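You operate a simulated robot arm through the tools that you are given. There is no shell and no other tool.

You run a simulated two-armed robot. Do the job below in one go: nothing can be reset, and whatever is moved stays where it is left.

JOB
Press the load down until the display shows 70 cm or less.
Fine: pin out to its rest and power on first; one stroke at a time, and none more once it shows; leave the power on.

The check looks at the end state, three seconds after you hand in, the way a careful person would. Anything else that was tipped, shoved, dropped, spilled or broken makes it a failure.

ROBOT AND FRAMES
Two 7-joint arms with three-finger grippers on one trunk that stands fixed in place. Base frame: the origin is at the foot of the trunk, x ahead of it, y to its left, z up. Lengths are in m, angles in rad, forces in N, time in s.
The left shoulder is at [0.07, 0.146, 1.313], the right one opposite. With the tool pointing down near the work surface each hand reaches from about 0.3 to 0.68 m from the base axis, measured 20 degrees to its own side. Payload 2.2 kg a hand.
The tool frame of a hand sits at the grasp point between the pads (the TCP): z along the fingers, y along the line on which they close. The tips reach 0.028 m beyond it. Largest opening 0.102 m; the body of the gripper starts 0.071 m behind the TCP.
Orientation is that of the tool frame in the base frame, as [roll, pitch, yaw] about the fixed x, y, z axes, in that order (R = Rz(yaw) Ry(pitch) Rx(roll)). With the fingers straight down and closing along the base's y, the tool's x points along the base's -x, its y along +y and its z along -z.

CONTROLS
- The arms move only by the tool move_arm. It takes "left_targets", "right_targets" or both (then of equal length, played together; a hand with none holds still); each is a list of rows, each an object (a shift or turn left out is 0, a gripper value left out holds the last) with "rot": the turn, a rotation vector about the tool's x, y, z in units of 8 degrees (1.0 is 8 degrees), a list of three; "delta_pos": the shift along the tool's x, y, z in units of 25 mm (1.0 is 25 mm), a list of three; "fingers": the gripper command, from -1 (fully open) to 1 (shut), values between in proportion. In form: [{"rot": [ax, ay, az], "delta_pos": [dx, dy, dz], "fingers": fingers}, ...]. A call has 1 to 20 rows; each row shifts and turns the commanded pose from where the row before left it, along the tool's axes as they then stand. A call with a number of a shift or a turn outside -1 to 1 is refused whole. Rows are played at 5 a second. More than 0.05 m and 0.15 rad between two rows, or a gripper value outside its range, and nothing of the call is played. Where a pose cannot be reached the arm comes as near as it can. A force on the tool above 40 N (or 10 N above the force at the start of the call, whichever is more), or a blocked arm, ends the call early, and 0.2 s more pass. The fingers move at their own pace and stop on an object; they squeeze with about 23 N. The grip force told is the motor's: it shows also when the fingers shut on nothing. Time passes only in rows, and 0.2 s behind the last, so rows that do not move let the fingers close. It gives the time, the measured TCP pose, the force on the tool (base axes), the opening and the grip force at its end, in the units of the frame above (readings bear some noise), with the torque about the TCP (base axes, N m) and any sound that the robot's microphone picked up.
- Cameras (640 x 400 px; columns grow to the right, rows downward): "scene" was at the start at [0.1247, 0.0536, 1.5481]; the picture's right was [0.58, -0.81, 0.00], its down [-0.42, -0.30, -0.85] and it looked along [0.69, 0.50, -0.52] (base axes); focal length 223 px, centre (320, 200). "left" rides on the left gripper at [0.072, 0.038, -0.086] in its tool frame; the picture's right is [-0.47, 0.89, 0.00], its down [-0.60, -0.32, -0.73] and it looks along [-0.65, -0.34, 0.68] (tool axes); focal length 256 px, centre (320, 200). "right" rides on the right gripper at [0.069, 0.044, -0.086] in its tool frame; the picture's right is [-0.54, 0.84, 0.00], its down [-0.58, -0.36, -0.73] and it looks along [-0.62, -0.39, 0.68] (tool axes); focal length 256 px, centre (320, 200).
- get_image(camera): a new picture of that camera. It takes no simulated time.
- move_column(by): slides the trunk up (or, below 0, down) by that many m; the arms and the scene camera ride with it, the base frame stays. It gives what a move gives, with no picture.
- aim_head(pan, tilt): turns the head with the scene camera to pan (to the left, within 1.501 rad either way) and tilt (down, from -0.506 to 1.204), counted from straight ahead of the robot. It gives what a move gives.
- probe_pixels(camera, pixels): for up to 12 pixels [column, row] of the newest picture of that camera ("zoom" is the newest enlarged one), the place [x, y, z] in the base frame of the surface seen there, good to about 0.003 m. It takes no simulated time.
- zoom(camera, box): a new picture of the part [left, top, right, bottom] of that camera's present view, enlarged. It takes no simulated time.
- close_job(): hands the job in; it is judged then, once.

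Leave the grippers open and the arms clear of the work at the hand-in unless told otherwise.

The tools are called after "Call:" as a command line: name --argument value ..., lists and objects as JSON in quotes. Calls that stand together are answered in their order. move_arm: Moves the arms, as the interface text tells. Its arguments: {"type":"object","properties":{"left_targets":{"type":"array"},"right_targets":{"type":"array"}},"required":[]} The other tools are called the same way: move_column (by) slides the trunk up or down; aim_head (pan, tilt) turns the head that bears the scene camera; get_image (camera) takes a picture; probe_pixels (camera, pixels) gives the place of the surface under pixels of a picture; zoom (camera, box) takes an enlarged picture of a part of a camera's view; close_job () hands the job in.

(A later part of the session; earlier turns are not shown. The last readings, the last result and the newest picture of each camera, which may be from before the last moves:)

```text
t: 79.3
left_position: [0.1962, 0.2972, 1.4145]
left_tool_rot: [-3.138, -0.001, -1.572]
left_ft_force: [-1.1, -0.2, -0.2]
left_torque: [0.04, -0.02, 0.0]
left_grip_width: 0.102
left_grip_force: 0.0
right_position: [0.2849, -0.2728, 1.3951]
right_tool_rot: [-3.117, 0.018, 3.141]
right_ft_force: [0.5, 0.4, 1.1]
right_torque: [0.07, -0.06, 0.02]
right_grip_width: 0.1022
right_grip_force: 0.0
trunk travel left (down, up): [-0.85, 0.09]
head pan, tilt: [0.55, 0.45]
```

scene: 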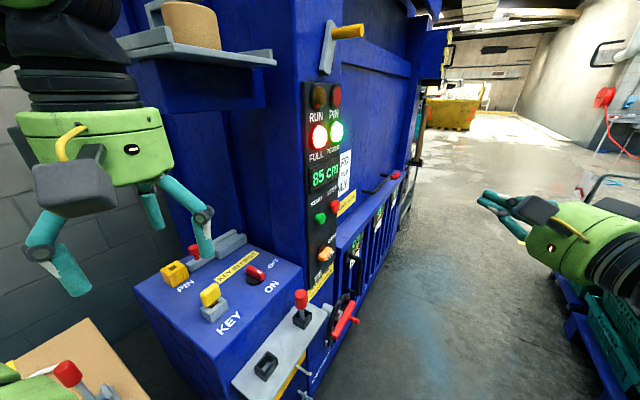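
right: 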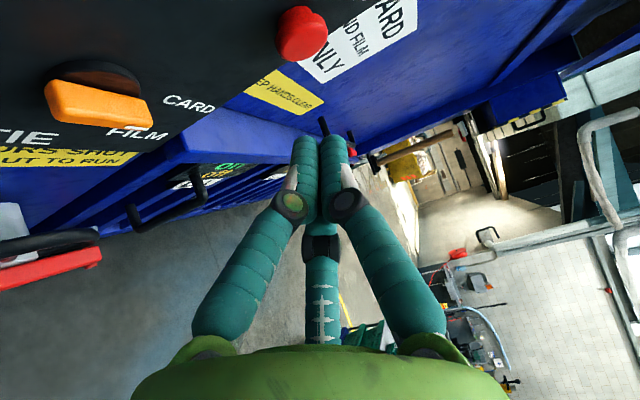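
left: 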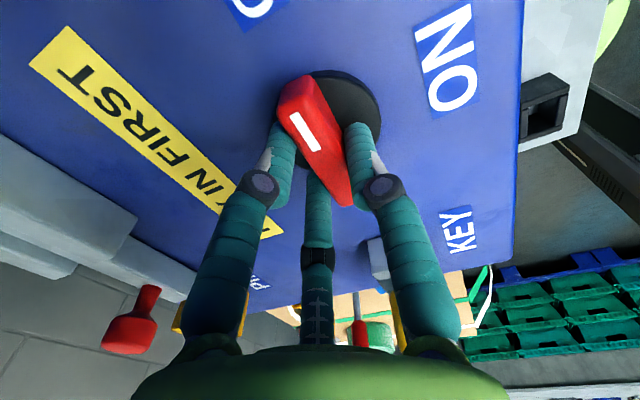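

Both arms are parked. Now the left hand: shut its fingers, move forward in front of the panel, then turn 20° and tilt 45° so the fingers point forward-down at the panel.

Call:
move_arm --left_targets '[{"delta_pos": [0.32, -1, 0.4], "fingers": 1}, {"delta_pos": [0.32, -1, 0.4]}, {"delta_pos": [0.32, -1, 0.4]}, {"delta_pos": [0.32, -1, 0.4]}, {"delta_pos": [0.32, -1, 0.4]}, {"delta_pos": [0.32, -1, 0.4]}, {"delta_pos": [0.32, -1, 0.4]}, {"delta_pos": [0.32, -1, 0.4]}, {"delta_pos": [0.32, -1, 0.4]}, {"delta_pos": [0.32, -1, 0.4]}]'

Call:
move_arm --left_targets '[{"rot": [0, 0, 0.833]}, {"rot": [0, 0, 0.833]}, {"rot": [0, 0, 0.833]}, {"rot": [0, -0.9375, 0]}, {"rot": [0, -0.9375, 0]}, {"rot": [0, -0.9375, 0]}, {"rot": [0, -0.9375, 0]}, {"rot": [0, -0.9375, 0]}, {"rot": [0, -0.9375, 0]}, {"delta_pos": [0, 0, 0]}]'

Call:
get_image --camera "scene"

Call:
get_image --camera "left"

```text
t: 81.5
left_position: [0.4506, 0.2167, 1.3118]
left_tool_rot: [3.14, -0.001, -1.572]
left_ft_force: [-0.2, 0.6, 0.4]
left_torque: [0.02, 0.0, 0.0]
left_grip_width: 0.002
left_grip_force: 22.6
right_position: [0.2907, -0.2714, 1.3935]
right_tool_rot: [-3.116, 0.013, 3.141]
right_ft_force: [-0.1, 0.0, -0.1]
right_torque: [-0.01, 0.06, -0.02]
right_grip_width: 0.102
right_grip_force: 0.0
trunk travel left (down, up): [-0.85, 0.09]
head pan, tilt: [0.55, 0.45]
```

```text
t: 83.7
left_position: [0.4409, 0.2449, 1.3064]
left_tool_rot: [-3.137, 0.785, -1.918]
left_ft_force: [1.6, -0.7, -0.6]
left_torque: [-0.04, -0.02, 0.01]
left_grip_width: 0.002
left_grip_force: 23.0
left hand out of reach, approached as far as the arm can: row 8, 9
right_position: [0.2882, -0.2716, 1.3941]
right_tool_rot: [-3.116, 0.016, 3.14]
right_ft_force: [-0.4, 0.1, 0.0]
right_torque: [-0.01, -0.01, -0.01]
right_grip_width: 0.102
right_grip_force: 0.1
trunk travel left (down, up): [-0.85, 0.09]
head pan, tilt: [0.55, 0.45]
```

```text
taken
```

scene: 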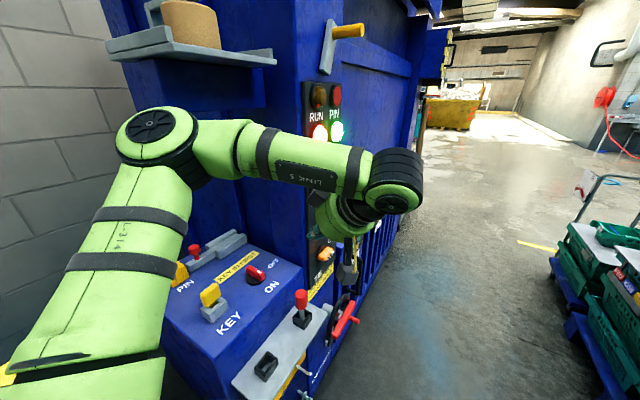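

```text
taken
```

left: 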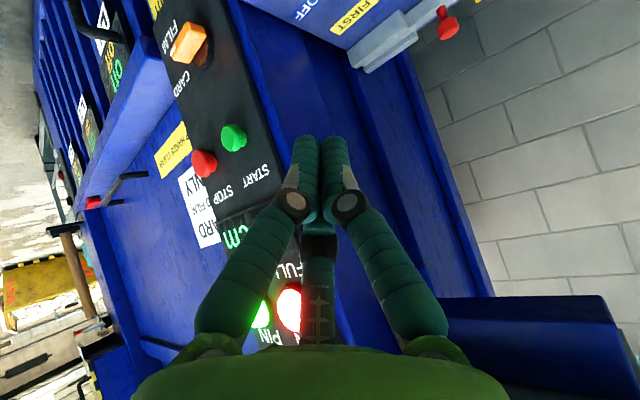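

The orientation is reached but the position slid a bit (joint limit with a 45° tilt). I check how close the left elbow is to the twine shelf.

Call:
probe_pixels --camera "scene" --pixels '[[155, 112], [155, 130], [190, 120], [200, 55], [230, 120], [320, 170], [395, 180], [120, 150], [110, 50], [275, 60]]'

```text
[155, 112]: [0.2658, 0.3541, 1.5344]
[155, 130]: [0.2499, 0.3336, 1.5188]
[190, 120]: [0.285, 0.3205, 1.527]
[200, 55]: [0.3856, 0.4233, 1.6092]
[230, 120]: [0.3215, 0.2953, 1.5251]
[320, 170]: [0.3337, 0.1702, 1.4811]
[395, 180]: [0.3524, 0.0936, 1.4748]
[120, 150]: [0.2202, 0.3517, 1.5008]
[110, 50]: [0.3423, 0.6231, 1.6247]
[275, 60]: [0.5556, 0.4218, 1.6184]
```

The elbow is clear of the shelf. I reduce the tilt to 30° and move the left hand to (0.66, 0.26, 1.20), in front of START.

Call:
move_arm --left_targets '[{"rot": [0, 0.9375, 0]}, {"rot": [0, 0.9375, 0]}, {"delta_pos": [0, 0, 0]}]'

Call:
move_arm --left_targets '[{"delta_pos": [-0.099, -0.799, 0.538]}, {"delta_pos": [-0.099, -0.799, 0.538]}, {"delta_pos": [-0.099, -0.799, 0.538]}, {"delta_pos": [-0.099, -0.799, 0.538]}, {"delta_pos": [-0.099, -0.799, 0.538]}, {"delta_pos": [-0.099, -0.799, 0.538]}, {"delta_pos": [-0.099, -0.799, 0.538]}, {"delta_pos": [-0.099, -0.799, 0.538]}, {"delta_pos": [-0.099, -0.799, 0.538]}, {"delta_pos": [-0.099, -0.799, 0.538]}, {"delta_pos": [0, 0, 0]}]'

Call:
get_image --camera "scene"

Call:
get_image --camera "left"

```text
t: 84.5
left_position: [0.4408, 0.2443, 1.3078]
left_tool_rot: [3.141, 0.522, -1.92]
left_ft_force: [0.2, 1.0, 1.1]
left_torque: [0.0, 0.0, 0.02]
left_grip_width: 0.0022
left_grip_force: 23.4
right_position: [0.2884, -0.2715, 1.394]
right_tool_rot: [-3.115, 0.016, -3.142]
right_ft_force: [0.0, -0.4, -0.3]
right_torque: [-0.02, 0.04, -0.01]
right_grip_width: 0.102
right_grip_force: 0.0
trunk travel left (down, up): [-0.85, 0.09]
head pan, tilt: [0.55, 0.45]
```

```text
t: 86.9
left_position: [0.5933, 0.309, 1.2055]
left_tool_rot: [-3.136, 0.52, -1.919]
left_ft_force: [-0.4, -1.1, -0.5]
left_torque: [0.0, 0.01, 0.0]
left_grip_width: 0.0023
left_grip_force: 23.1
left hand out of reach, approached as far as the arm can: row 6, 7, 8, 9, 10
right_position: [0.2876, -0.2707, 1.395]
right_tool_rot: [-3.116, 0.017, -3.141]
right_ft_force: [0.7, 0.9, 0.0]
right_torque: [-0.05, 0.01, 0.02]
right_grip_width: 0.1021
right_grip_force: 0.1
trunk travel left (down, up): [-0.85, 0.09]
head pan, tilt: [0.55, 0.45]
```

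```text
taken
```

scene: 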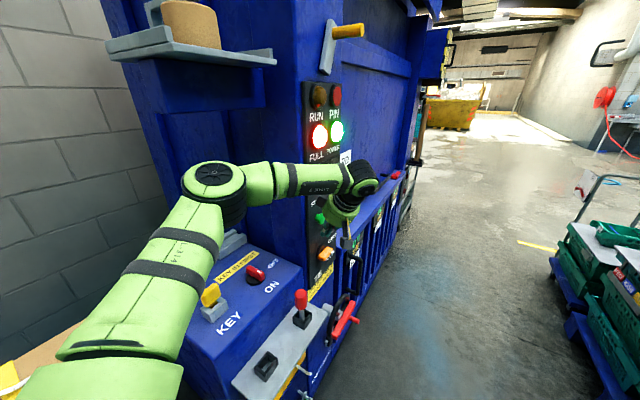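

```text
taken
```

left: 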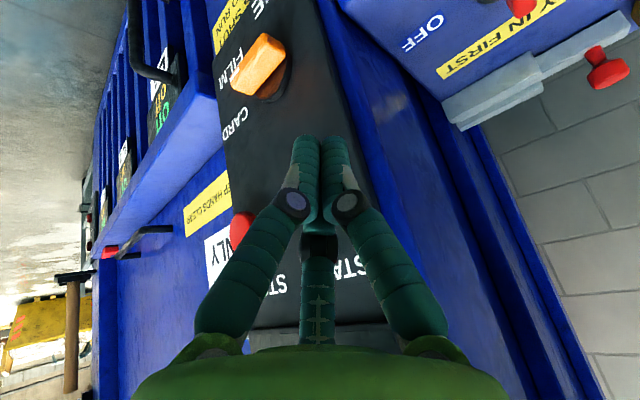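

Again short: the left hand stopped at (0.593, 0.309, 1.206). The earlier limit depended on the hand's roll, so I test whether rolling the hand about its own axis (32°) frees the reach toward (0.66, 0.27, 1.20).

Call:
move_arm --left_targets '[{"rot": [0, 0, -1]}, {"rot": [0, 0, -1]}, {"rot": [0, 0, -1]}, {"rot": [0, 0, -1]}, {"delta_pos": [0.516, -0.567, -0.044]}, {"delta_pos": [0.516, -0.567, -0.044]}, {"delta_pos": [0.516, -0.567, -0.044]}, {"delta_pos": [0.516, -0.567, -0.044]}, {"delta_pos": [0, 0, 0]}]'

Call:
get_image --camera "scene"

```text
t: 88.9
left_position: [0.5925, 0.3099, 1.2037]
left_tool_rot: [-2.843, 0.437, -1.296]
left_ft_force: [-0.3, 0.0, -0.9]
left_torque: [-0.01, 0.03, 0.0]
left_grip_width: 0.0021
left_grip_force: 23.3
left hand out of reach, approached as far as the arm can: row 5, 6, 7, 8
right_position: [0.2888, -0.2718, 1.3949]
right_tool_rot: [-3.116, 0.016, 3.141]
right_ft_force: [0.2, 0.5, 0.7]
right_torque: [-0.01, -0.05, -0.01]
right_grip_width: 0.1022
right_grip_force: 0.1
trunk travel left (down, up): [-0.85, 0.09]
head pan, tilt: [0.55, 0.45]
```

```text
taken
```

scene: 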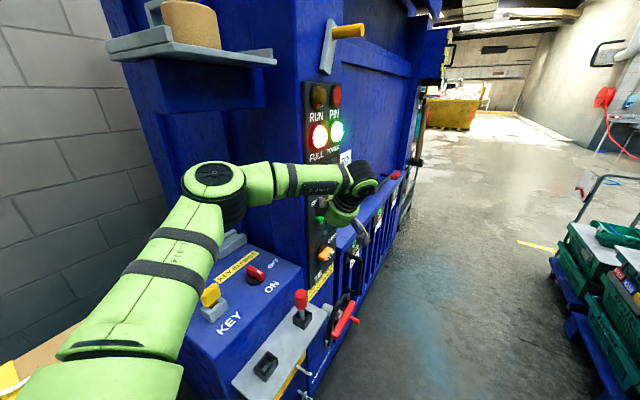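

Roll made no difference: it is the wrist bend that limits. With the left forearm coming from the left, a hand pointing more forward (+x) and a bit to the left is natural, and it can press START with the side of its fingertips by moving along +y. I back off first, undoing the tilt, then turn for that.

Call:
move_arm --left_targets '[{"rot": [0, 0, 1]}, {"rot": [0, 0, 1]}, {"rot": [0, 0, 1]}, {"rot": [0, 0, 1]}, {"delta_pos": [0.617, 0.69, -0.71]}, {"delta_pos": [0.617, 0.69, -0.71]}, {"delta_pos": [0.617, 0.69, -0.71]}, {"delta_pos": [0.617, 0.69, -0.71]}, {"delta_pos": [0.617, 0.69, -0.71]}, {"delta_pos": [0.617, 0.69, -0.71]}, {"rot": [0, 0.9375, 0]}, {"rot": [0, 0.9375, 0]}, {"rot": [0, 0.9375, 0]}, {"rot": [0, 0.9375, 0]}, {"rot": [0, 0, 0.9375]}, {"rot": [0, 0, 0.9375]}, {"rot": [0, 0, 0.9375]}, {"rot": [0, 0, 0.9375]}, {"delta_pos": [0, 0, 0]}]'

Call:
get_image --camera "scene"

```text
t: 92.9
left_position: [0.4501, 0.2175, 1.2511]
left_tool_rot: [3.141, -0.001, -2.443]
left_ft_force: [0.2, -0.1, -0.2]
left_torque: [-0.03, -0.05, -0.02]
left_grip_width: 0.0021
left_grip_force: 22.4
right_position: [0.2886, -0.2716, 1.3946]
right_tool_rot: [-3.115, 0.015, -3.141]
right_ft_force: [-0.5, 0.1, 0.4]
right_torque: [0.03, 0.01, 0.03]
right_grip_width: 0.1021
right_grip_force: 0.1
trunk travel left (down, up): [-0.85, 0.09]
head pan, tilt: [0.55, 0.45]
```

```text
taken
```

scene: 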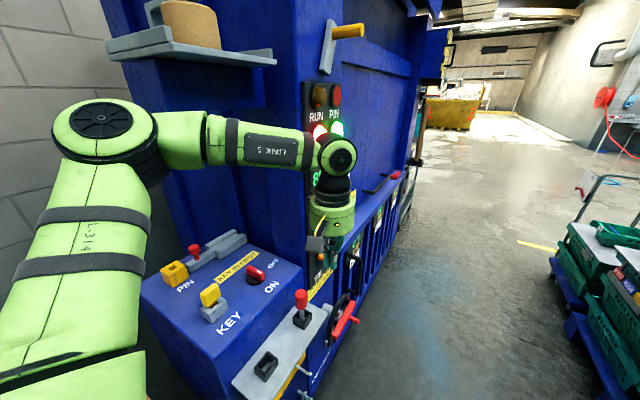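

Good. I move forward 0.12 m and then tilt the hand up to horizontal, pointing along (0.77, 0.64, 0).

Call:
move_arm --left_targets '[{"delta_pos": [-0.735, -0.617, 0]}, {"delta_pos": [-0.735, -0.617, 0]}, {"delta_pos": [-0.735, -0.617, 0]}, {"delta_pos": [-0.735, -0.617, 0]}, {"delta_pos": [-0.735, -0.617, 0]}, {"rot": [0, -0.9375, 0]}, {"rot": [0, -0.9375, 0]}, {"rot": [0, -0.9375, 0]}, {"rot": [0, -0.9375, 0]}, {"rot": [0, -0.9375, 0]}, {"rot": [0, -0.9375, 0]}, {"delta_pos": [0, 0, 0]}]'

Call:
get_image --camera "scene"

```text
t: 95.5
left_position: [0.5607, 0.2231, 1.25]
left_tool_rot: [-3.137, 0.788, -2.443]
left_ft_force: [-0.4, 0.3, -0.6]
left_torque: [0.0, -0.01, -0.01]
left_grip_width: 0.0017
left_grip_force: 23.1
left hand out of reach, approached as far as the arm can: row 5
right_position: [0.2881, -0.2709, 1.3938]
right_tool_rot: [-3.114, 0.014, -3.141]
right_ft_force: [-0.2, -1.5, 0.0]
right_torque: [0.01, 0.03, 0.03]
right_grip_width: 0.1021
right_grip_force: 0.0
trunk travel left (down, up): [-0.85, 0.09]
head pan, tilt: [0.55, 0.45]
```

```text
taken
```

scene: 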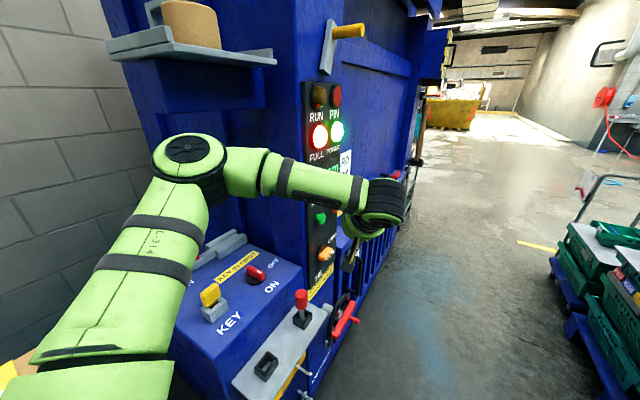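

45° reached without trouble. I continue the tilt to horizontal.

Call:
move_arm --left_targets '[{"rot": [0, -0.9375, 0]}, {"rot": [0, -0.9375, 0]}, {"rot": [0, -0.9375, 0]}, {"rot": [0, -0.9375, 0]}, {"rot": [0, -0.9375, 0]}, {"rot": [0, -0.9375, 0]}, {"delta_pos": [0, 0, 0]}]'

Call:
get_image --camera "scene"

Call:
get_image --camera "left"

```text
t: 97.1
left_position: [0.556, 0.2625, 1.2653]
left_tool_rot: [-1.063, 1.57, -0.366]
left_ft_force: [-0.6, -0.5, -1.3]
left_torque: [-0.01, 0.01, -0.01]
left_grip_width: 0.0022
left_grip_force: 23.1
left hand out of reach, approached as far as the arm can: row 3, 4, 5, 6
right_position: [0.2878, -0.2709, 1.3954]
right_tool_rot: [-3.115, 0.015, -3.141]
right_ft_force: [0.7, -0.4, -0.4]
right_torque: [-0.01, -0.02, 0.02]
right_grip_width: 0.102
right_grip_force: 0.0
trunk travel left (down, up): [-0.85, 0.09]
head pan, tilt: [0.55, 0.45]
```

```text
taken
```

scene: 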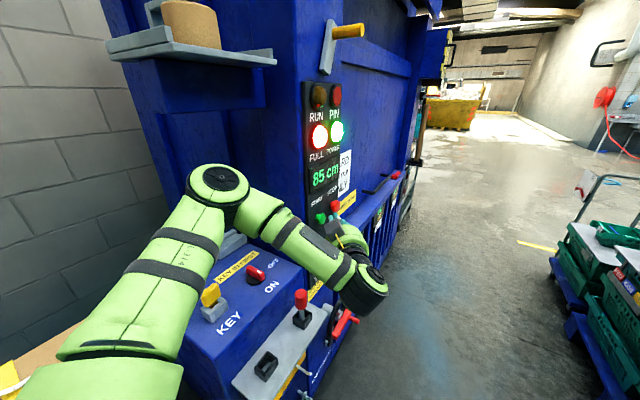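

```text
taken
```

left: 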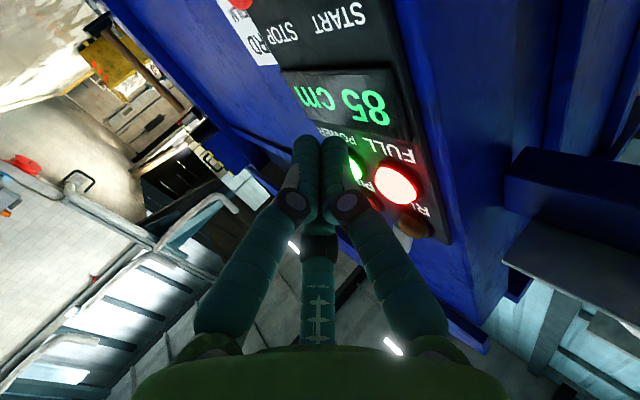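

The hand is horizontal, pointing (0.77, 0.64, 0), at (0.556, 0.263, 1.265). I try to go to the place just before START: TCP (0.6465, 0.317, 1.187).

Call:
move_arm --left_targets '[{"delta_pos": [0.624, -0.132, 0.835]}, {"delta_pos": [0.624, -0.132, 0.835]}, {"delta_pos": [0.624, -0.132, 0.835]}, {"delta_pos": [0.624, -0.132, 0.835]}, {"delta_pos": [0.624, -0.132, 0.835]}, {"delta_pos": [0, 0, 0]}]'

Call:
get_image --camera "scene"

Call:
get_image --camera "left"

```text
t: 98.5
left_position: [0.6278, 0.3451, 1.2144]
left_tool_rot: [-2.391, 1.569, -1.696]
left_ft_force: [-0.2, -0.3, -0.1]
left_torque: [0.0, 0.0, -0.02]
left_grip_width: 0.002
left_grip_force: 23.1
left hand out of reach, approached as far as the arm can: row 1, 2, 3, 4, 5
right_position: [0.2878, -0.2702, 1.3944]
right_tool_rot: [-3.114, 0.014, 3.141]
right_ft_force: [-0.7, 0.6, -0.4]
right_torque: [0.01, 0.01, -0.01]
right_grip_width: 0.1019
right_grip_force: 0.0
trunk travel left (down, up): [-0.85, 0.09]
head pan, tilt: [0.55, 0.45]
```

```text
taken
```

scene: 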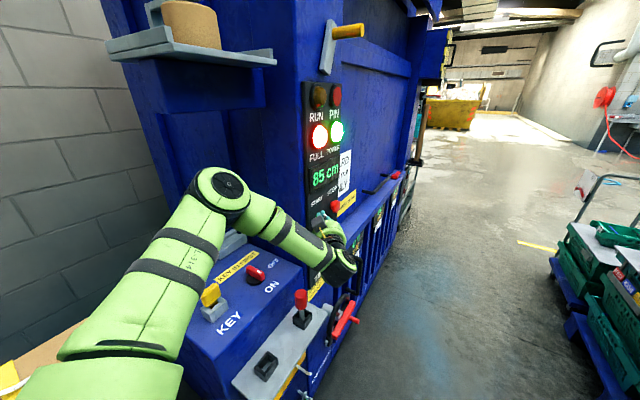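

```text
taken
```

left: 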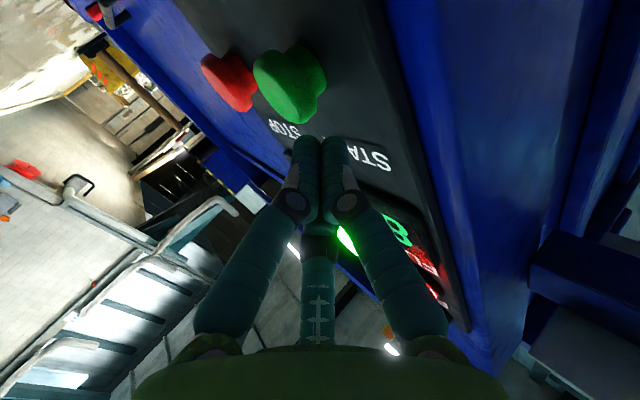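

The hand slid along its limit to (0.628, 0.345, 1.214) — close to the panel but without contact (force ≈ 0). I turn it 20° more toward +x, which moves the tips away from the panel and eases the wrist.

Call:
move_arm --left_targets '[{"rot": [0.833, 0, 0]}, {"rot": [0.833, 0, 0]}, {"rot": [0.833, 0, 0]}, {"delta_pos": [0, 0, 0]}]'

Call:
get_image --camera "left"

Call:
zoom --camera "scene" --box '[290, 180, 390, 290]'

```text
t: 99.5
left_position: [0.614, 0.3336, 1.2625]
left_tool_rot: [-3.028, 1.545, -2.532]
left_ft_force: [-0.5, -1.2, 0.5]
left_torque: [0.0, -0.04, 0.01]
left_grip_width: 0.0022
left_grip_force: 22.7
left hand out of reach, approached as far as the arm can: row 1, 2, 3
right_position: [0.2896, -0.2708, 1.3949]
right_tool_rot: [-3.115, 0.015, -3.141]
right_ft_force: [0.3, 0.8, -0.2]
right_torque: [-0.02, 0.01, -0.02]
right_grip_width: 0.1019
right_grip_force: 0.1
trunk travel left (down, up): [-0.85, 0.09]
head pan, tilt: [0.55, 0.45]
```

```text
taken
```

left: 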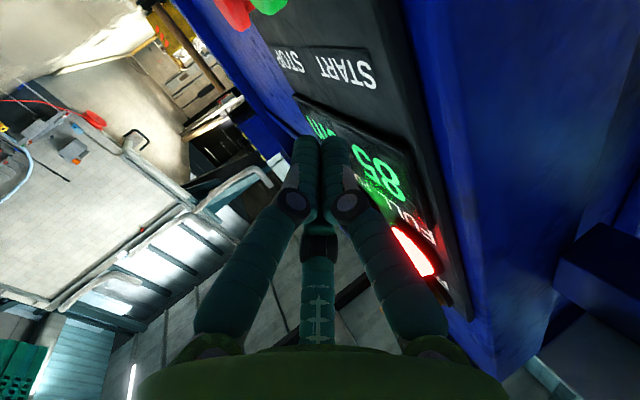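

```text
3.64 times, centred on (340, 235) of scene
```

zoom: 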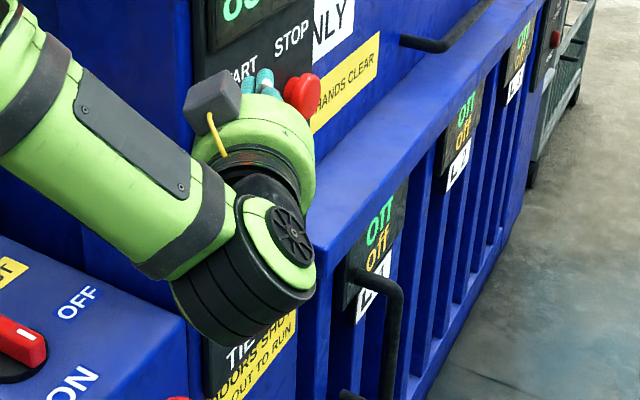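

The hand rose instead (z 1.26), with the wrist low. Before anything else I probe where elbow and wrist are, to understand the arm's shape and keep it off the panel.

Call:
get_image --camera "scene"

Call:
zoom --camera "scene" --box '[180, 140, 400, 310]'

Call:
probe_pixels --camera "zoom" --pixels '[[115, 130], [160, 170], [200, 140], [300, 210], [400, 320], [470, 330], [420, 380], [400, 250], [390, 210], [470, 300]]'

```text
taken
```

scene: 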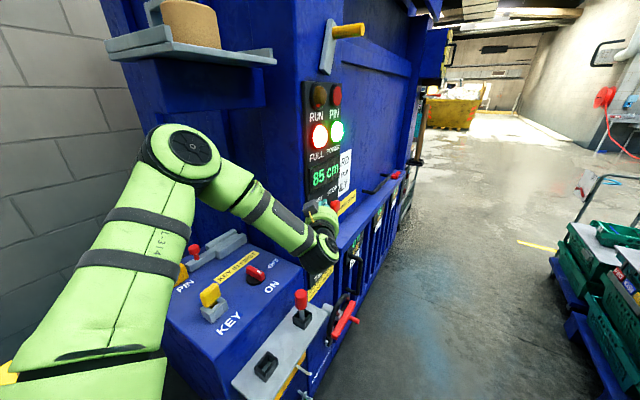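

```text
2.35 times, centred on (290, 225) of scene
```

zoom: 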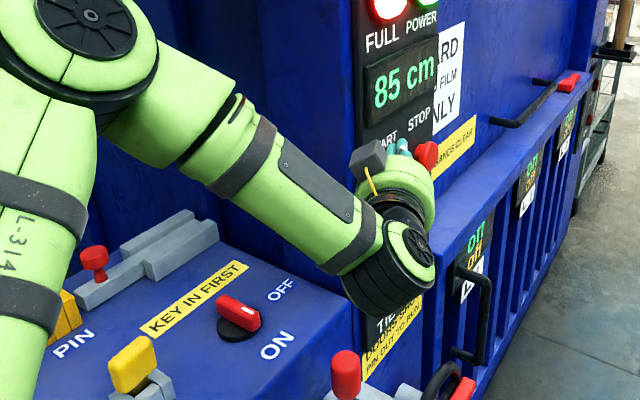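

```text
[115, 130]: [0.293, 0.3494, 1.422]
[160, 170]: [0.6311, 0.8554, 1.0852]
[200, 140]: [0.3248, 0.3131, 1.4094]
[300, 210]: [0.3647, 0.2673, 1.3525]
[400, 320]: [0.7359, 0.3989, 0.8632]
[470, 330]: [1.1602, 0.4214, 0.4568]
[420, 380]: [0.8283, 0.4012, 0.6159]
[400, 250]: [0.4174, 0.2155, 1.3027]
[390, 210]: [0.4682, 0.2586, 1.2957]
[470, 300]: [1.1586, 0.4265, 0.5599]
```

The wrist is clear of the panel. The left arm is working against a joint limit here. The right arm, rolled 90° about its own axis and pointing straight from its shoulder toward START (about 45° left of ahead), should do better. I first back the left hand out along the way it came: undo the 20° turn, then retreat.

Call:
move_arm --left_targets '[{"rot": [-0.833, 0, 0]}, {"rot": [-0.833, 0, 0]}, {"rot": [-0.833, 0, 0]}, {"delta_pos": [0, 0, -0.8]}, {"delta_pos": [0, 0, -0.8]}, {"delta_pos": [0, 0, -0.8]}, {"delta_pos": [0, 0, 0]}]'

Call:
get_image --camera "scene"

```text
t: 101.1
left_position: [0.5683, 0.2961, 1.266]
left_tool_rot: [2.929, 1.544, -2.514]
left_ft_force: [0.3, 0.2, -0.4]
left_torque: [-0.01, 0.02, 0.01]
left_grip_width: 0.0021
left_grip_force: 23.4
left hand out of reach, approached as far as the arm can: row 6
right_position: [0.2882, -0.2699, 1.3955]
right_tool_rot: [-3.117, 0.015, 3.142]
right_ft_force: [0.4, -0.2, 0.2]
right_torque: [-0.01, 0.0, 0.0]
right_grip_width: 0.1022
right_grip_force: 0.0
trunk travel left (down, up): [-0.85, 0.09]
head pan, tilt: [0.55, 0.45]
```

```text
taken
```

scene: 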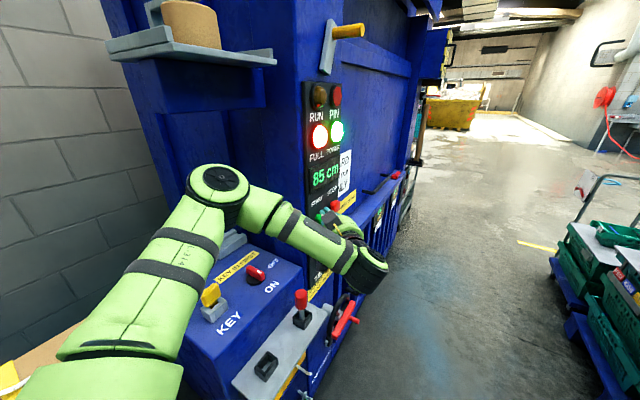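

I untilt the hand while pulling back.

Call:
move_arm --left_targets '[{"rot": [0, 0.9375, 0], "delta_pos": [0, 0, -0.5]}, {"rot": [0, 0.9375, 0], "delta_pos": [0, 0, -0.5]}, {"rot": [0, 0.9375, 0], "delta_pos": [0, 0, -0.5]}, {"rot": [0, 0.9375, 0], "delta_pos": [0, 0, -0.5]}, {"rot": [0, 0.9375, 0]}, {"rot": [0, 0.9375, 0]}, {"rot": [0, 0.9375, 0]}, {"rot": [0, 0.9375, 0]}, {"delta_pos": [0, 0, 0]}]'

Call:
get_image --camera "scene"

```text
t: 103.1
left_position: [0.5385, 0.259, 1.2774]
left_tool_rot: [3.136, 0.498, -2.301]
left_ft_force: [0.5, 0.4, -0.5]
left_torque: [0.01, -0.01, -0.03]
left_grip_width: 0.0022
left_grip_force: 23.2
right_position: [0.2889, -0.2706, 1.3946]
right_tool_rot: [-3.116, 0.015, -3.141]
right_ft_force: [0.1, -0.5, -0.2]
right_torque: [-0.01, 0.01, 0.02]
right_grip_width: 0.1021
right_grip_force: 0.0
trunk travel left (down, up): [-0.85, 0.09]
head pan, tilt: [0.55, 0.45]
```

```text
taken
```

scene: 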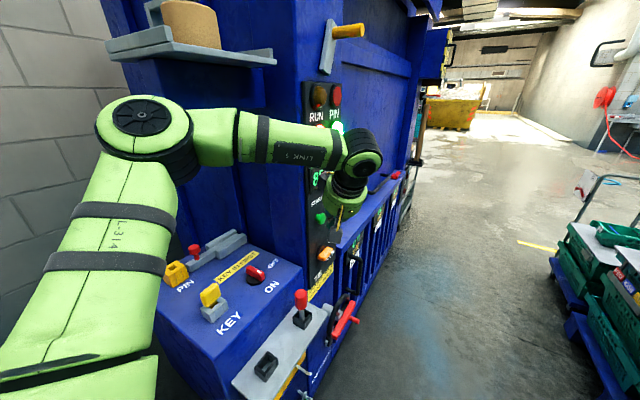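

Continuing: level the hand to tool-down and turn it back to yaw -90°.

Call:
move_arm --left_targets '[{"rot": [0, 0.892, 0]}, {"rot": [0, 0.892, 0]}, {"rot": [0, 0.892, 0]}, {"rot": [0, 0.892, 0]}, {"rot": [0, 0, -0.872]}, {"rot": [0, 0, -0.872]}, {"rot": [0, 0, -0.872]}, {"rot": [0, 0, -0.872]}, {"rot": [0, 0, -0.872]}, {"rot": [0, 0, -0.872]}, {"delta_pos": [0, 0, 0]}]'

```text
t: 105.5
left_position: [0.5369, 0.26, 1.2764]
left_tool_rot: [3.137, 0.006, -1.567]
left_ft_force: [-0.2, 0.0, 0.9]
left_torque: [0.01, 0.02, -0.03]
left_grip_width: 0.0023
left_grip_force: 22.8
right_position: [0.2878, -0.2708, 1.3938]
right_tool_rot: [-3.116, 0.016, 3.141]
right_ft_force: [-0.4, -0.7, -0.3]
right_torque: [-0.01, 0.02, 0.02]
right_grip_width: 0.1022
right_grip_force: 0.0
trunk travel left (down, up): [-0.85, 0.09]
head pan, tilt: [0.55, 0.45]
```

Now I park the left hand at its start area again, opening its fingers.

Call:
move_arm --left_targets '[{"delta_pos": [-0.114, 0.971, -0.394], "fingers": -1}, {"delta_pos": [-0.114, 0.971, -0.394]}, {"delta_pos": [-0.114, 0.971, -0.394]}, {"delta_pos": [-0.114, 0.971, -0.394]}, {"delta_pos": [-0.114, 0.971, -0.394]}, {"delta_pos": [-0.114, 0.971, -0.394]}, {"delta_pos": [-0.114, 0.971, -0.394]}, {"delta_pos": [-0.114, 0.971, -0.394]}, {"delta_pos": [-0.114, 0.971, -0.394]}, {"delta_pos": [-0.114, 0.971, -0.394]}, {"delta_pos": [-0.114, 0.971, -0.394]}, {"delta_pos": [-0.114, 0.971, -0.394]}, {"delta_pos": [-0.114, 0.971, -0.394]}, {"delta_pos": [-0.114, 0.971, -0.394]}]'

Call:
get_image --camera "scene"

```text
t: 108.5
left_position: [0.199, 0.2979, 1.416]
left_tool_rot: [3.14, 0.005, -1.568]
left_ft_force: [-0.1, 0.4, 0.0]
left_torque: [0.02, -0.03, 0.01]
left_grip_width: 0.1019
left_grip_force: 0.1
right_position: [0.2862, -0.2705, 1.3943]
right_tool_rot: [-3.116, 0.019, -3.14]
right_ft_force: [0.4, 0.2, 0.3]
right_torque: [0.02, -0.01, 0.0]
right_grip_width: 0.1022
right_grip_force: 0.0
trunk travel left (down, up): [-0.85, 0.09]
head pan, tilt: [0.55, 0.45]
```

```text
taken
```

scene: 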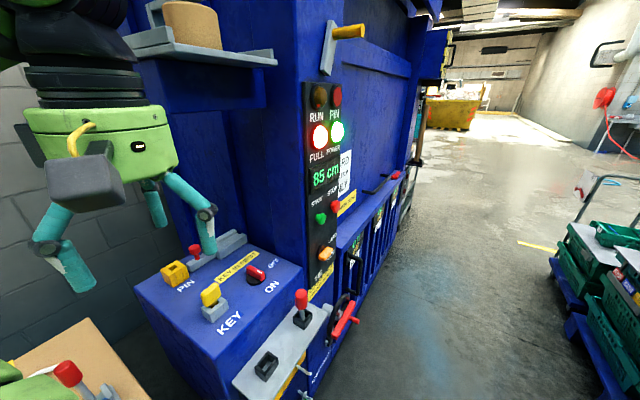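

Left arm is parked and open. Now the right hand: roll it 90° about its own axis, fingers shut.

Call:
move_arm --right_targets '[{"rot": [0, 0, 0.9375], "fingers": 1}, {"rot": [0, 0, 0.9375]}, {"rot": [0, 0, 0.9375]}, {"rot": [0, 0, 0.9375]}, {"rot": [0, 0, 0.9375]}, {"rot": [0, 0, 0.9375]}, {"rot": [0, 0, 0.9375]}, {"rot": [0, 0, 0.9375]}, {"rot": [0, 0, 0.9375]}, {"rot": [0, 0, 0.9375]}, {"rot": [0, 0, 0.9375]}, {"rot": [0, 0, 0.9375]}]'

Call:
move_arm --right_targets '[{"delta_pos": [0.96, 0.66, 0.36]}, {"delta_pos": [0.96, 0.66, 0.36]}, {"delta_pos": [0.96, 0.66, 0.36]}, {"delta_pos": [0.96, 0.66, 0.36]}, {"delta_pos": [0.96, 0.66, 0.36]}, {"delta_pos": [0.96, 0.66, 0.36]}, {"delta_pos": [0.96, 0.66, 0.36]}, {"delta_pos": [0.96, 0.66, 0.36]}, {"delta_pos": [0.96, 0.66, 0.36]}, {"delta_pos": [0.96, 0.66, 0.36]}]'

```text
t: 111.1
left_position: [0.2013, 0.298, 1.4157]
left_tool_rot: [3.137, 0.004, -1.565]
left_ft_force: [-0.8, 0.6, 0.1]
left_torque: [0.0, 0.01, 0.04]
left_grip_width: 0.102
left_grip_force: 0.1
right_position: [0.2867, -0.2698, 1.3912]
right_tool_rot: [3.125, 0.027, 1.568]
right_ft_force: [0.0, 0.4, 0.8]
right_torque: [0.01, 0.03, -0.02]
right_grip_width: 0.0022
right_grip_force: 23.4
trunk travel left (down, up): [-0.85, 0.09]
head pan, tilt: [0.55, 0.45]
```

```text
t: 113.3
left_position: [0.2037, 0.3002, 1.4141]
left_tool_rot: [3.138, 0.002, -1.567]
left_ft_force: [-0.3, 0.2, -0.1]
left_torque: [-0.03, 0.06, 0.03]
left_grip_width: 0.1021
left_grip_force: 0.2
right_position: [0.4542, -0.0313, 1.2972]
right_tool_rot: [3.126, 0.028, 1.57]
right_ft_force: [0.2, 0.0, -0.5]
right_torque: [0.0, 0.03, -0.01]
right_grip_width: 0.0019
right_grip_force: 22.6
trunk travel left (down, up): [-0.85, 0.09]
head pan, tilt: [0.55, 0.45]
```

The right hand is at (0.454, -0.031, 1.297), pointing down. I tilt it up to horizontal toward (0.71, 0.71, 0).

Call:
move_arm --right_targets '[{"rot": [-0.663, 0.663, 0]}, {"rot": [-0.663, 0.663, 0]}, {"rot": [-0.663, 0.663, 0]}, {"rot": [-0.663, 0.663, 0]}, {"rot": [-0.663, 0.663, 0]}, {"rot": [-0.663, 0.663, 0]}, {"rot": [-0.663, 0.663, 0]}, {"rot": [-0.663, 0.663, 0]}, {"rot": [-0.663, 0.663, 0]}, {"rot": [-0.663, 0.663, 0]}, {"rot": [-0.663, 0.663, 0]}, {"rot": [-0.663, 0.663, 0]}]'

Call:
get_image --camera "scene"

Call:
get_image --camera "right"

```text
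t: 115.9
left_position: [0.2017, 0.2969, 1.4154]
left_tool_rot: [3.136, 0.006, -1.567]
left_ft_force: [0.3, -0.3, 0.3]
left_torque: [0.01, -0.02, 0.02]
left_grip_width: 0.1022
left_grip_force: 0.1
right_position: [0.4551, -0.0335, 1.2978]
right_tool_rot: [1.578, -0.754, 2.351]
right_ft_force: [-0.3, 1.0, 0.1]
right_torque: [0.01, -0.01, 0.06]
right_grip_width: 0.0018
right_grip_force: 23.0
trunk travel left (down, up): [-0.85, 0.09]
head pan, tilt: [0.55, 0.45]
```

```text
taken
```

scene: 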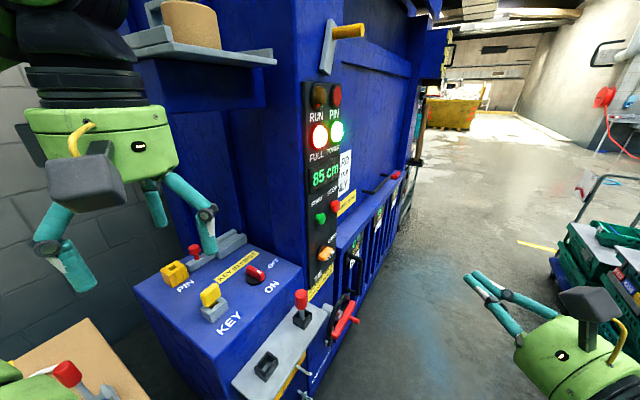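

```text
taken
```

right: 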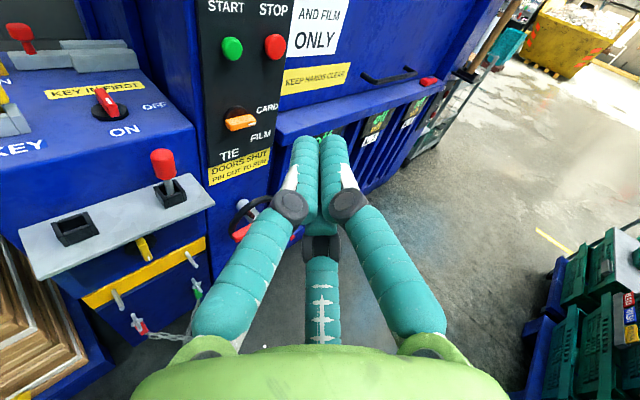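

Now the right camera looks straight at the work: START at (232,48), STOP (275,46). I move the right hand most of the way (12 of 16 steps) toward the point before START.

Call:
move_arm --right_targets '[{"delta_pos": [-0.008, -0.366, 0.935]}, {"delta_pos": [-0.008, -0.366, 0.935]}, {"delta_pos": [-0.008, -0.366, 0.935]}, {"delta_pos": [-0.008, -0.366, 0.935]}, {"delta_pos": [-0.008, -0.366, 0.935]}, {"delta_pos": [-0.008, -0.366, 0.935]}, {"delta_pos": [-0.008, -0.366, 0.935]}, {"delta_pos": [-0.008, -0.366, 0.935]}, {"delta_pos": [-0.008, -0.366, 0.935]}, {"delta_pos": [-0.008, -0.366, 0.935]}, {"delta_pos": [-0.008, -0.366, 0.935]}, {"delta_pos": [-0.008, -0.366, 0.935]}, {"delta_pos": [0, 0, 0]}]'

Call:
get_image --camera "scene"

Call:
get_image --camera "right"

```text
t: 118.9
left_position: [0.2024, 0.2986, 1.4155]
left_tool_rot: [3.138, 0.005, -1.568]
left_ft_force: [0.6, 0.0, -0.4]
left_torque: [0.0, 0.02, 0.02]
left_grip_width: 0.1021
left_grip_force: 0.1
right_position: [0.6257, 0.1713, 1.1773]
right_tool_rot: [1.661, -0.681, 2.233]
right_ft_force: [-0.2, 0.4, 0.0]
right_torque: [-0.03, 0.01, 0.0]
right_grip_width: 0.002
right_grip_force: 22.9
trunk travel left (down, up): [-0.85, 0.09]
head pan, tilt: [0.55, 0.45]
stopped in row 13 (right hand): the arm was blocked; the commanded pose is now the measured one
```

```text
taken
```

scene: 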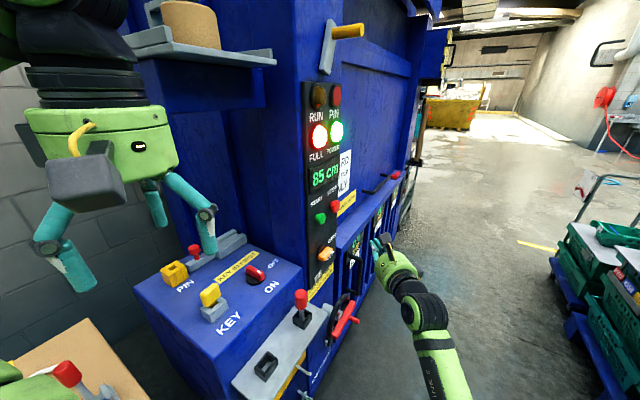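

```text
taken
```

right: 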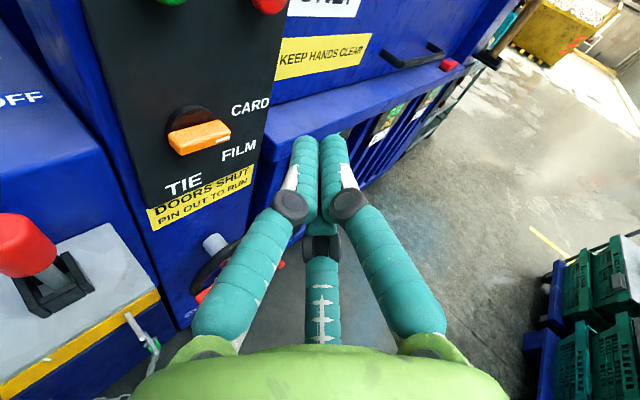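

The right arm got "blocked" at (0.626, 0.171, 1.177), off its commanded line. I look at the right arm's shape with the head to see why.

Call:
aim_head --pan -0.1 --tilt 0.7

Call:
get_image --camera "scene"

```text
t: 119.9
left_position: [0.2019, 0.2975, 1.4151]
left_tool_rot: [3.138, 0.007, -1.568]
left_ft_force: [0.0, -0.3, -0.5]
left_torque: [-0.01, 0.0, -0.01]
left_grip_width: 0.1021
left_grip_force: 0.0
right_position: [0.6239, 0.1729, 1.1772]
right_tool_rot: [1.66, -0.683, 2.232]
right_ft_force: [0.6, -0.3, 0.5]
right_torque: [-0.02, 0.02, 0.0]
right_grip_width: 0.0021
right_grip_force: 22.8
trunk travel left (down, up): [-0.85, 0.09]
head pan, tilt: [-0.099, 0.7]
```

```text
taken
```

scene: 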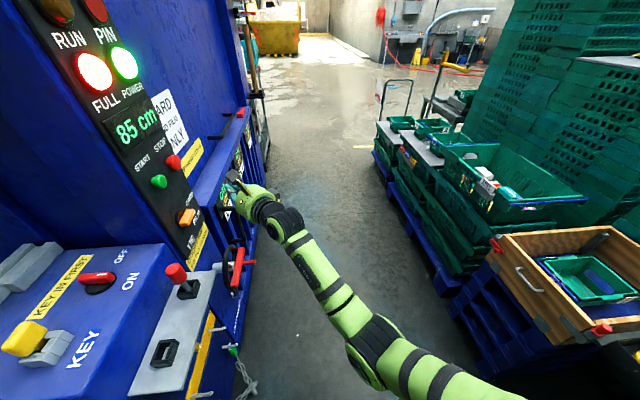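

Call:
probe_pixels --camera "scene" --pixels '[[375, 345], [280, 222], [325, 280], [262, 200], [450, 385], [240, 190]]'

```text
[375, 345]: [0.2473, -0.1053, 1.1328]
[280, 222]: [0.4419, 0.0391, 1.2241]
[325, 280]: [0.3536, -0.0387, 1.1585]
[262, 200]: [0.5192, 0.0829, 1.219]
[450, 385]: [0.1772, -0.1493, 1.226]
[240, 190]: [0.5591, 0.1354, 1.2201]
```

The right wrist is almost in line with its forearm — a singular posture, hence the block. With the hand tilted about 30° downward instead, the wrist bends naturally. I pull back 0.1 m, turn a bit more to the left and tilt the hand down 30°.

Call:
move_arm --right_targets '[{"delta_pos": [0, 0, -1]}, {"delta_pos": [0, 0, -1]}, {"delta_pos": [0, 0, -1]}, {"delta_pos": [0, 0, -1]}, {"rot": [0.663, -0.663, 0]}, {"rot": [0.663, -0.663, 0]}, {"rot": [0.663, -0.663, 0]}, {"rot": [0.663, -0.663, 0]}, {"delta_pos": [0, 0, 0]}]'

Call:
get_image --camera "right"

Call:
get_image --camera "scene"

```text
t: 121.2
left_position: [0.2028, 0.2957, 1.4146]
left_tool_rot: [3.137, 0.007, -1.567]
left_ft_force: [0.0, 0.0, -0.2]
left_torque: [0.03, 0.01, 0.02]
left_grip_width: 0.102
left_grip_force: 0.1
right_position: [0.5711, 0.0321, 1.1126]
right_tool_rot: [1.943, -0.503, 2.006]
right_ft_force: [0.2, 0.2, -0.1]
right_torque: [0.0, -0.01, 0.01]
right_grip_width: 0.0021
right_grip_force: 22.9
right hand out of reach, approached as far as the arm can: row 5, 6
trunk travel left (down, up): [-0.85, 0.09]
head pan, tilt: [-0.099, 0.7]
stopped in row 6 (right hand): the arm was blocked; the commanded pose is now the measured one
```

```text
taken
```

right: 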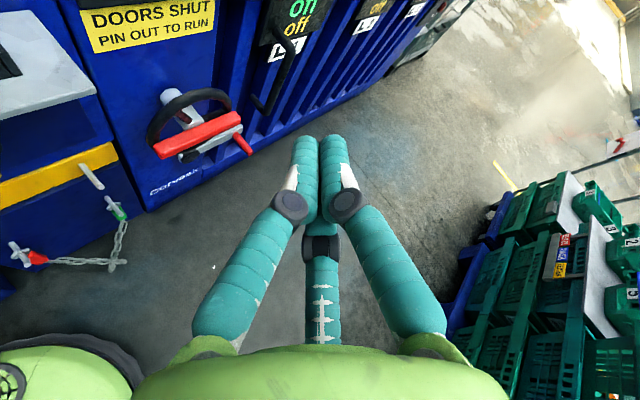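

```text
taken
```

scene: 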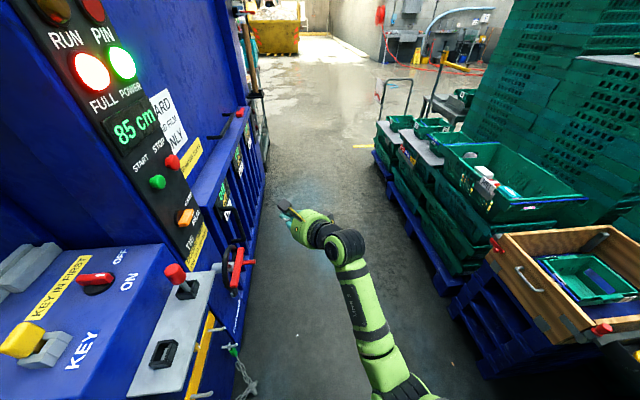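

Still tangled near that singular posture. I back the right hand off toward its body, up and back, to unfold it.

Call:
move_arm --right_targets '[{"delta_pos": [0.32, 0.335, -0.851]}, {"delta_pos": [0.32, 0.335, -0.851]}, {"delta_pos": [0.32, 0.335, -0.851]}, {"delta_pos": [0.32, 0.335, -0.851]}, {"delta_pos": [0.32, 0.335, -0.851]}, {"delta_pos": [0.32, 0.335, -0.851]}, {"delta_pos": [0.32, 0.335, -0.851]}, {"delta_pos": [0.32, 0.335, -0.851]}, {"delta_pos": [0, 0, 0]}]'

Call:
get_image --camera "scene"

```text
t: 123.2
left_position: [0.2019, 0.2986, 1.4159]
left_tool_rot: [3.139, 0.004, -1.566]
left_ft_force: [-0.3, -0.5, 0.4]
left_torque: [0.01, 0.01, 0.0]
left_grip_width: 0.1022
left_grip_force: 0.1
right_position: [0.4593, -0.0226, 1.2514]
right_tool_rot: [1.942, -0.504, 2.008]
right_ft_force: [0.5, 0.9, 0.1]
right_torque: [0.02, 0.02, 0.04]
right_grip_width: 0.0023
right_grip_force: 22.3
right hand out of reach, approached as far as the arm can: row 8
trunk travel left (down, up): [-0.85, 0.09]
head pan, tilt: [-0.099, 0.7]
```

```text
taken
```

scene: 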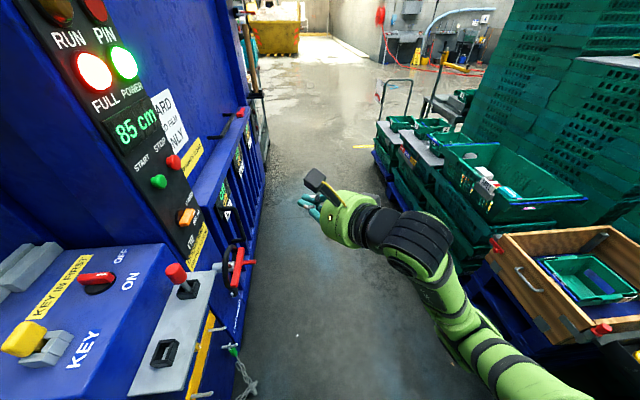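

I've worked out that this arm is limited by reach when the wrist is far below the shoulder, so lowering the trunk will help, with the hand tilted ~30° downward. First I bring the right hand back toward pointing down from here (TCP fixed).

Call:
move_arm --right_targets '[{"rot": [0.862, -0.5085, 0]}, {"rot": [0.862, -0.5085, 0]}, {"rot": [0.862, -0.5085, 0]}, {"rot": [0.862, -0.5085, 0]}, {"rot": [0.862, -0.5085, 0]}, {"delta_pos": [0, 0, 0]}]'

Call:
get_image --camera "scene"

```text
t: 124.6
left_position: [0.2009, 0.2979, 1.4159]
left_tool_rot: [3.138, 0.007, -1.566]
left_ft_force: [0.1, 0.1, -0.4]
left_torque: [-0.02, -0.01, 0.01]
left_grip_width: 0.1019
left_grip_force: 0.2
right_position: [0.4597, -0.0228, 1.2533]
right_tool_rot: [2.659, -0.268, 1.726]
right_ft_force: [0.1, 0.8, 0.9]
right_torque: [0.02, 0.02, 0.0]
right_grip_width: 0.0022
right_grip_force: 22.9
trunk travel left (down, up): [-0.85, 0.09]
head pan, tilt: [-0.099, 0.7]
```

```text
taken
```

scene: 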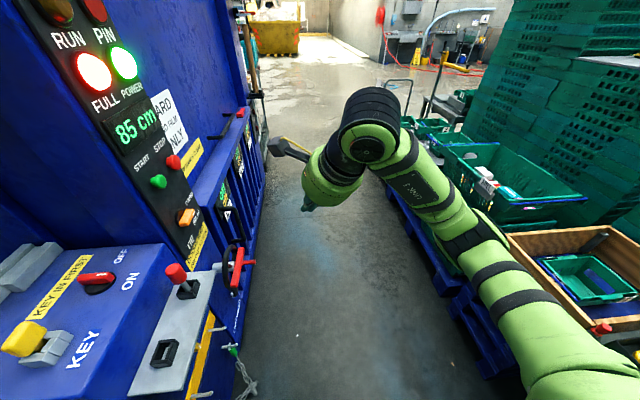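

Good: the wrist unfolds naturally (hand 31° off vertical). I turn the azimuth 14° more to the left and tilt up to 45°.

Call:
move_arm --right_targets '[{"rot": [0.232, 0.391, -0.747]}, {"rot": [0.232, 0.391, -0.747]}, {"rot": [-0.754, 0.445, 0]}, {"rot": [-0.754, 0.445, 0]}, {"delta_pos": [0, 0, 0]}]'

Call:
get_image --camera "right"

```text
t: 125.8
left_position: [0.2017, 0.2988, 1.4141]
left_tool_rot: [3.138, 0.006, -1.566]
left_ft_force: [-0.2, -0.3, 0.4]
left_torque: [0.0, 0.04, 0.0]
left_grip_width: 0.102
left_grip_force: 0.1
right_position: [0.46, -0.0215, 1.2548]
right_tool_rot: [2.423, -0.371, 2.046]
right_ft_force: [0.1, -0.8, 0.4]
right_torque: [-0.03, 0.01, 0.03]
right_grip_width: 0.002
right_grip_force: 23.0
trunk travel left (down, up): [-0.85, 0.09]
head pan, tilt: [-0.099, 0.7]
```

```text
taken
```

right: 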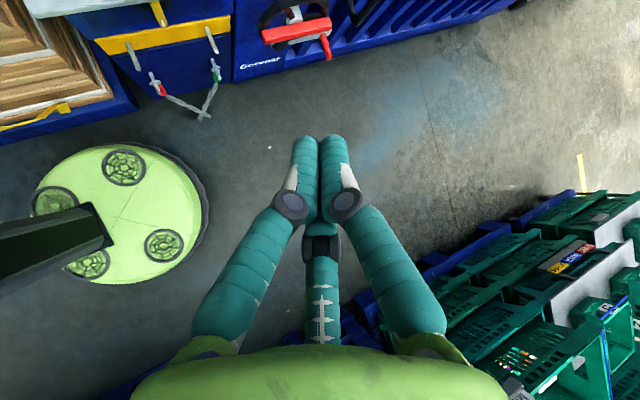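

Orientation is as wanted: pointing (0.46, 0.54, -0.70). I move toward the pre-press point (0.646, 0.298, 1.198), first 8 of 13 steps.

Call:
move_arm --right_targets '[{"delta_pos": [0.508, 0.467, 0.92]}, {"delta_pos": [0.508, 0.467, 0.92]}, {"delta_pos": [0.508, 0.467, 0.92]}, {"delta_pos": [0.508, 0.467, 0.92]}, {"delta_pos": [0.508, 0.467, 0.92]}, {"delta_pos": [0.508, 0.467, 0.92]}, {"delta_pos": [0.508, 0.467, 0.92]}, {"delta_pos": [0.508, 0.467, 0.92]}, {"delta_pos": [0, 0, 0]}]'

Call:
get_image --camera "scene"

Call:
get_image --camera "right"

```text
t: 127.8
left_position: [0.2015, 0.2979, 1.4148]
left_tool_rot: [3.138, 0.005, -1.567]
left_ft_force: [0.0, 0.0, -0.5]
left_torque: [0.05, 0.0, -0.01]
left_grip_width: 0.1018
left_grip_force: 0.0
right_position: [0.5744, 0.1756, 1.2211]
right_tool_rot: [2.422, -0.372, 2.046]
right_ft_force: [-0.5, 0.0, -1.2]
right_torque: [0.02, 0.02, 0.01]
right_grip_width: 0.0021
right_grip_force: 22.8
trunk travel left (down, up): [-0.85, 0.09]
head pan, tilt: [-0.099, 0.7]
```

```text
taken
```

scene: 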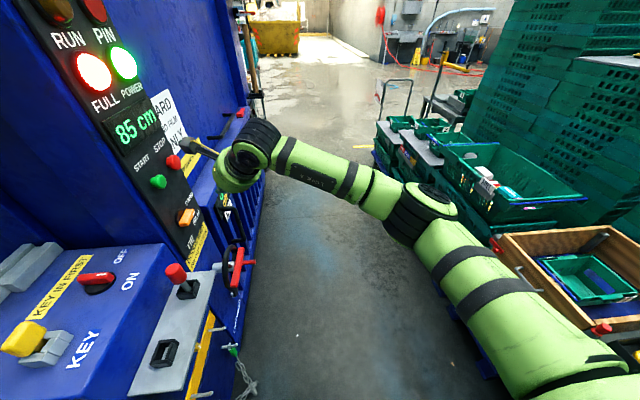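

```text
taken
```

right: 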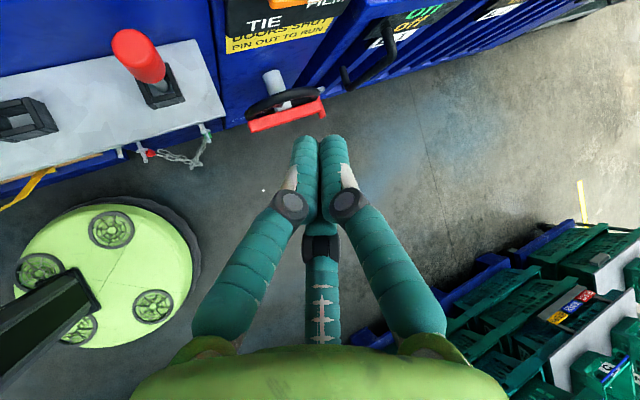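

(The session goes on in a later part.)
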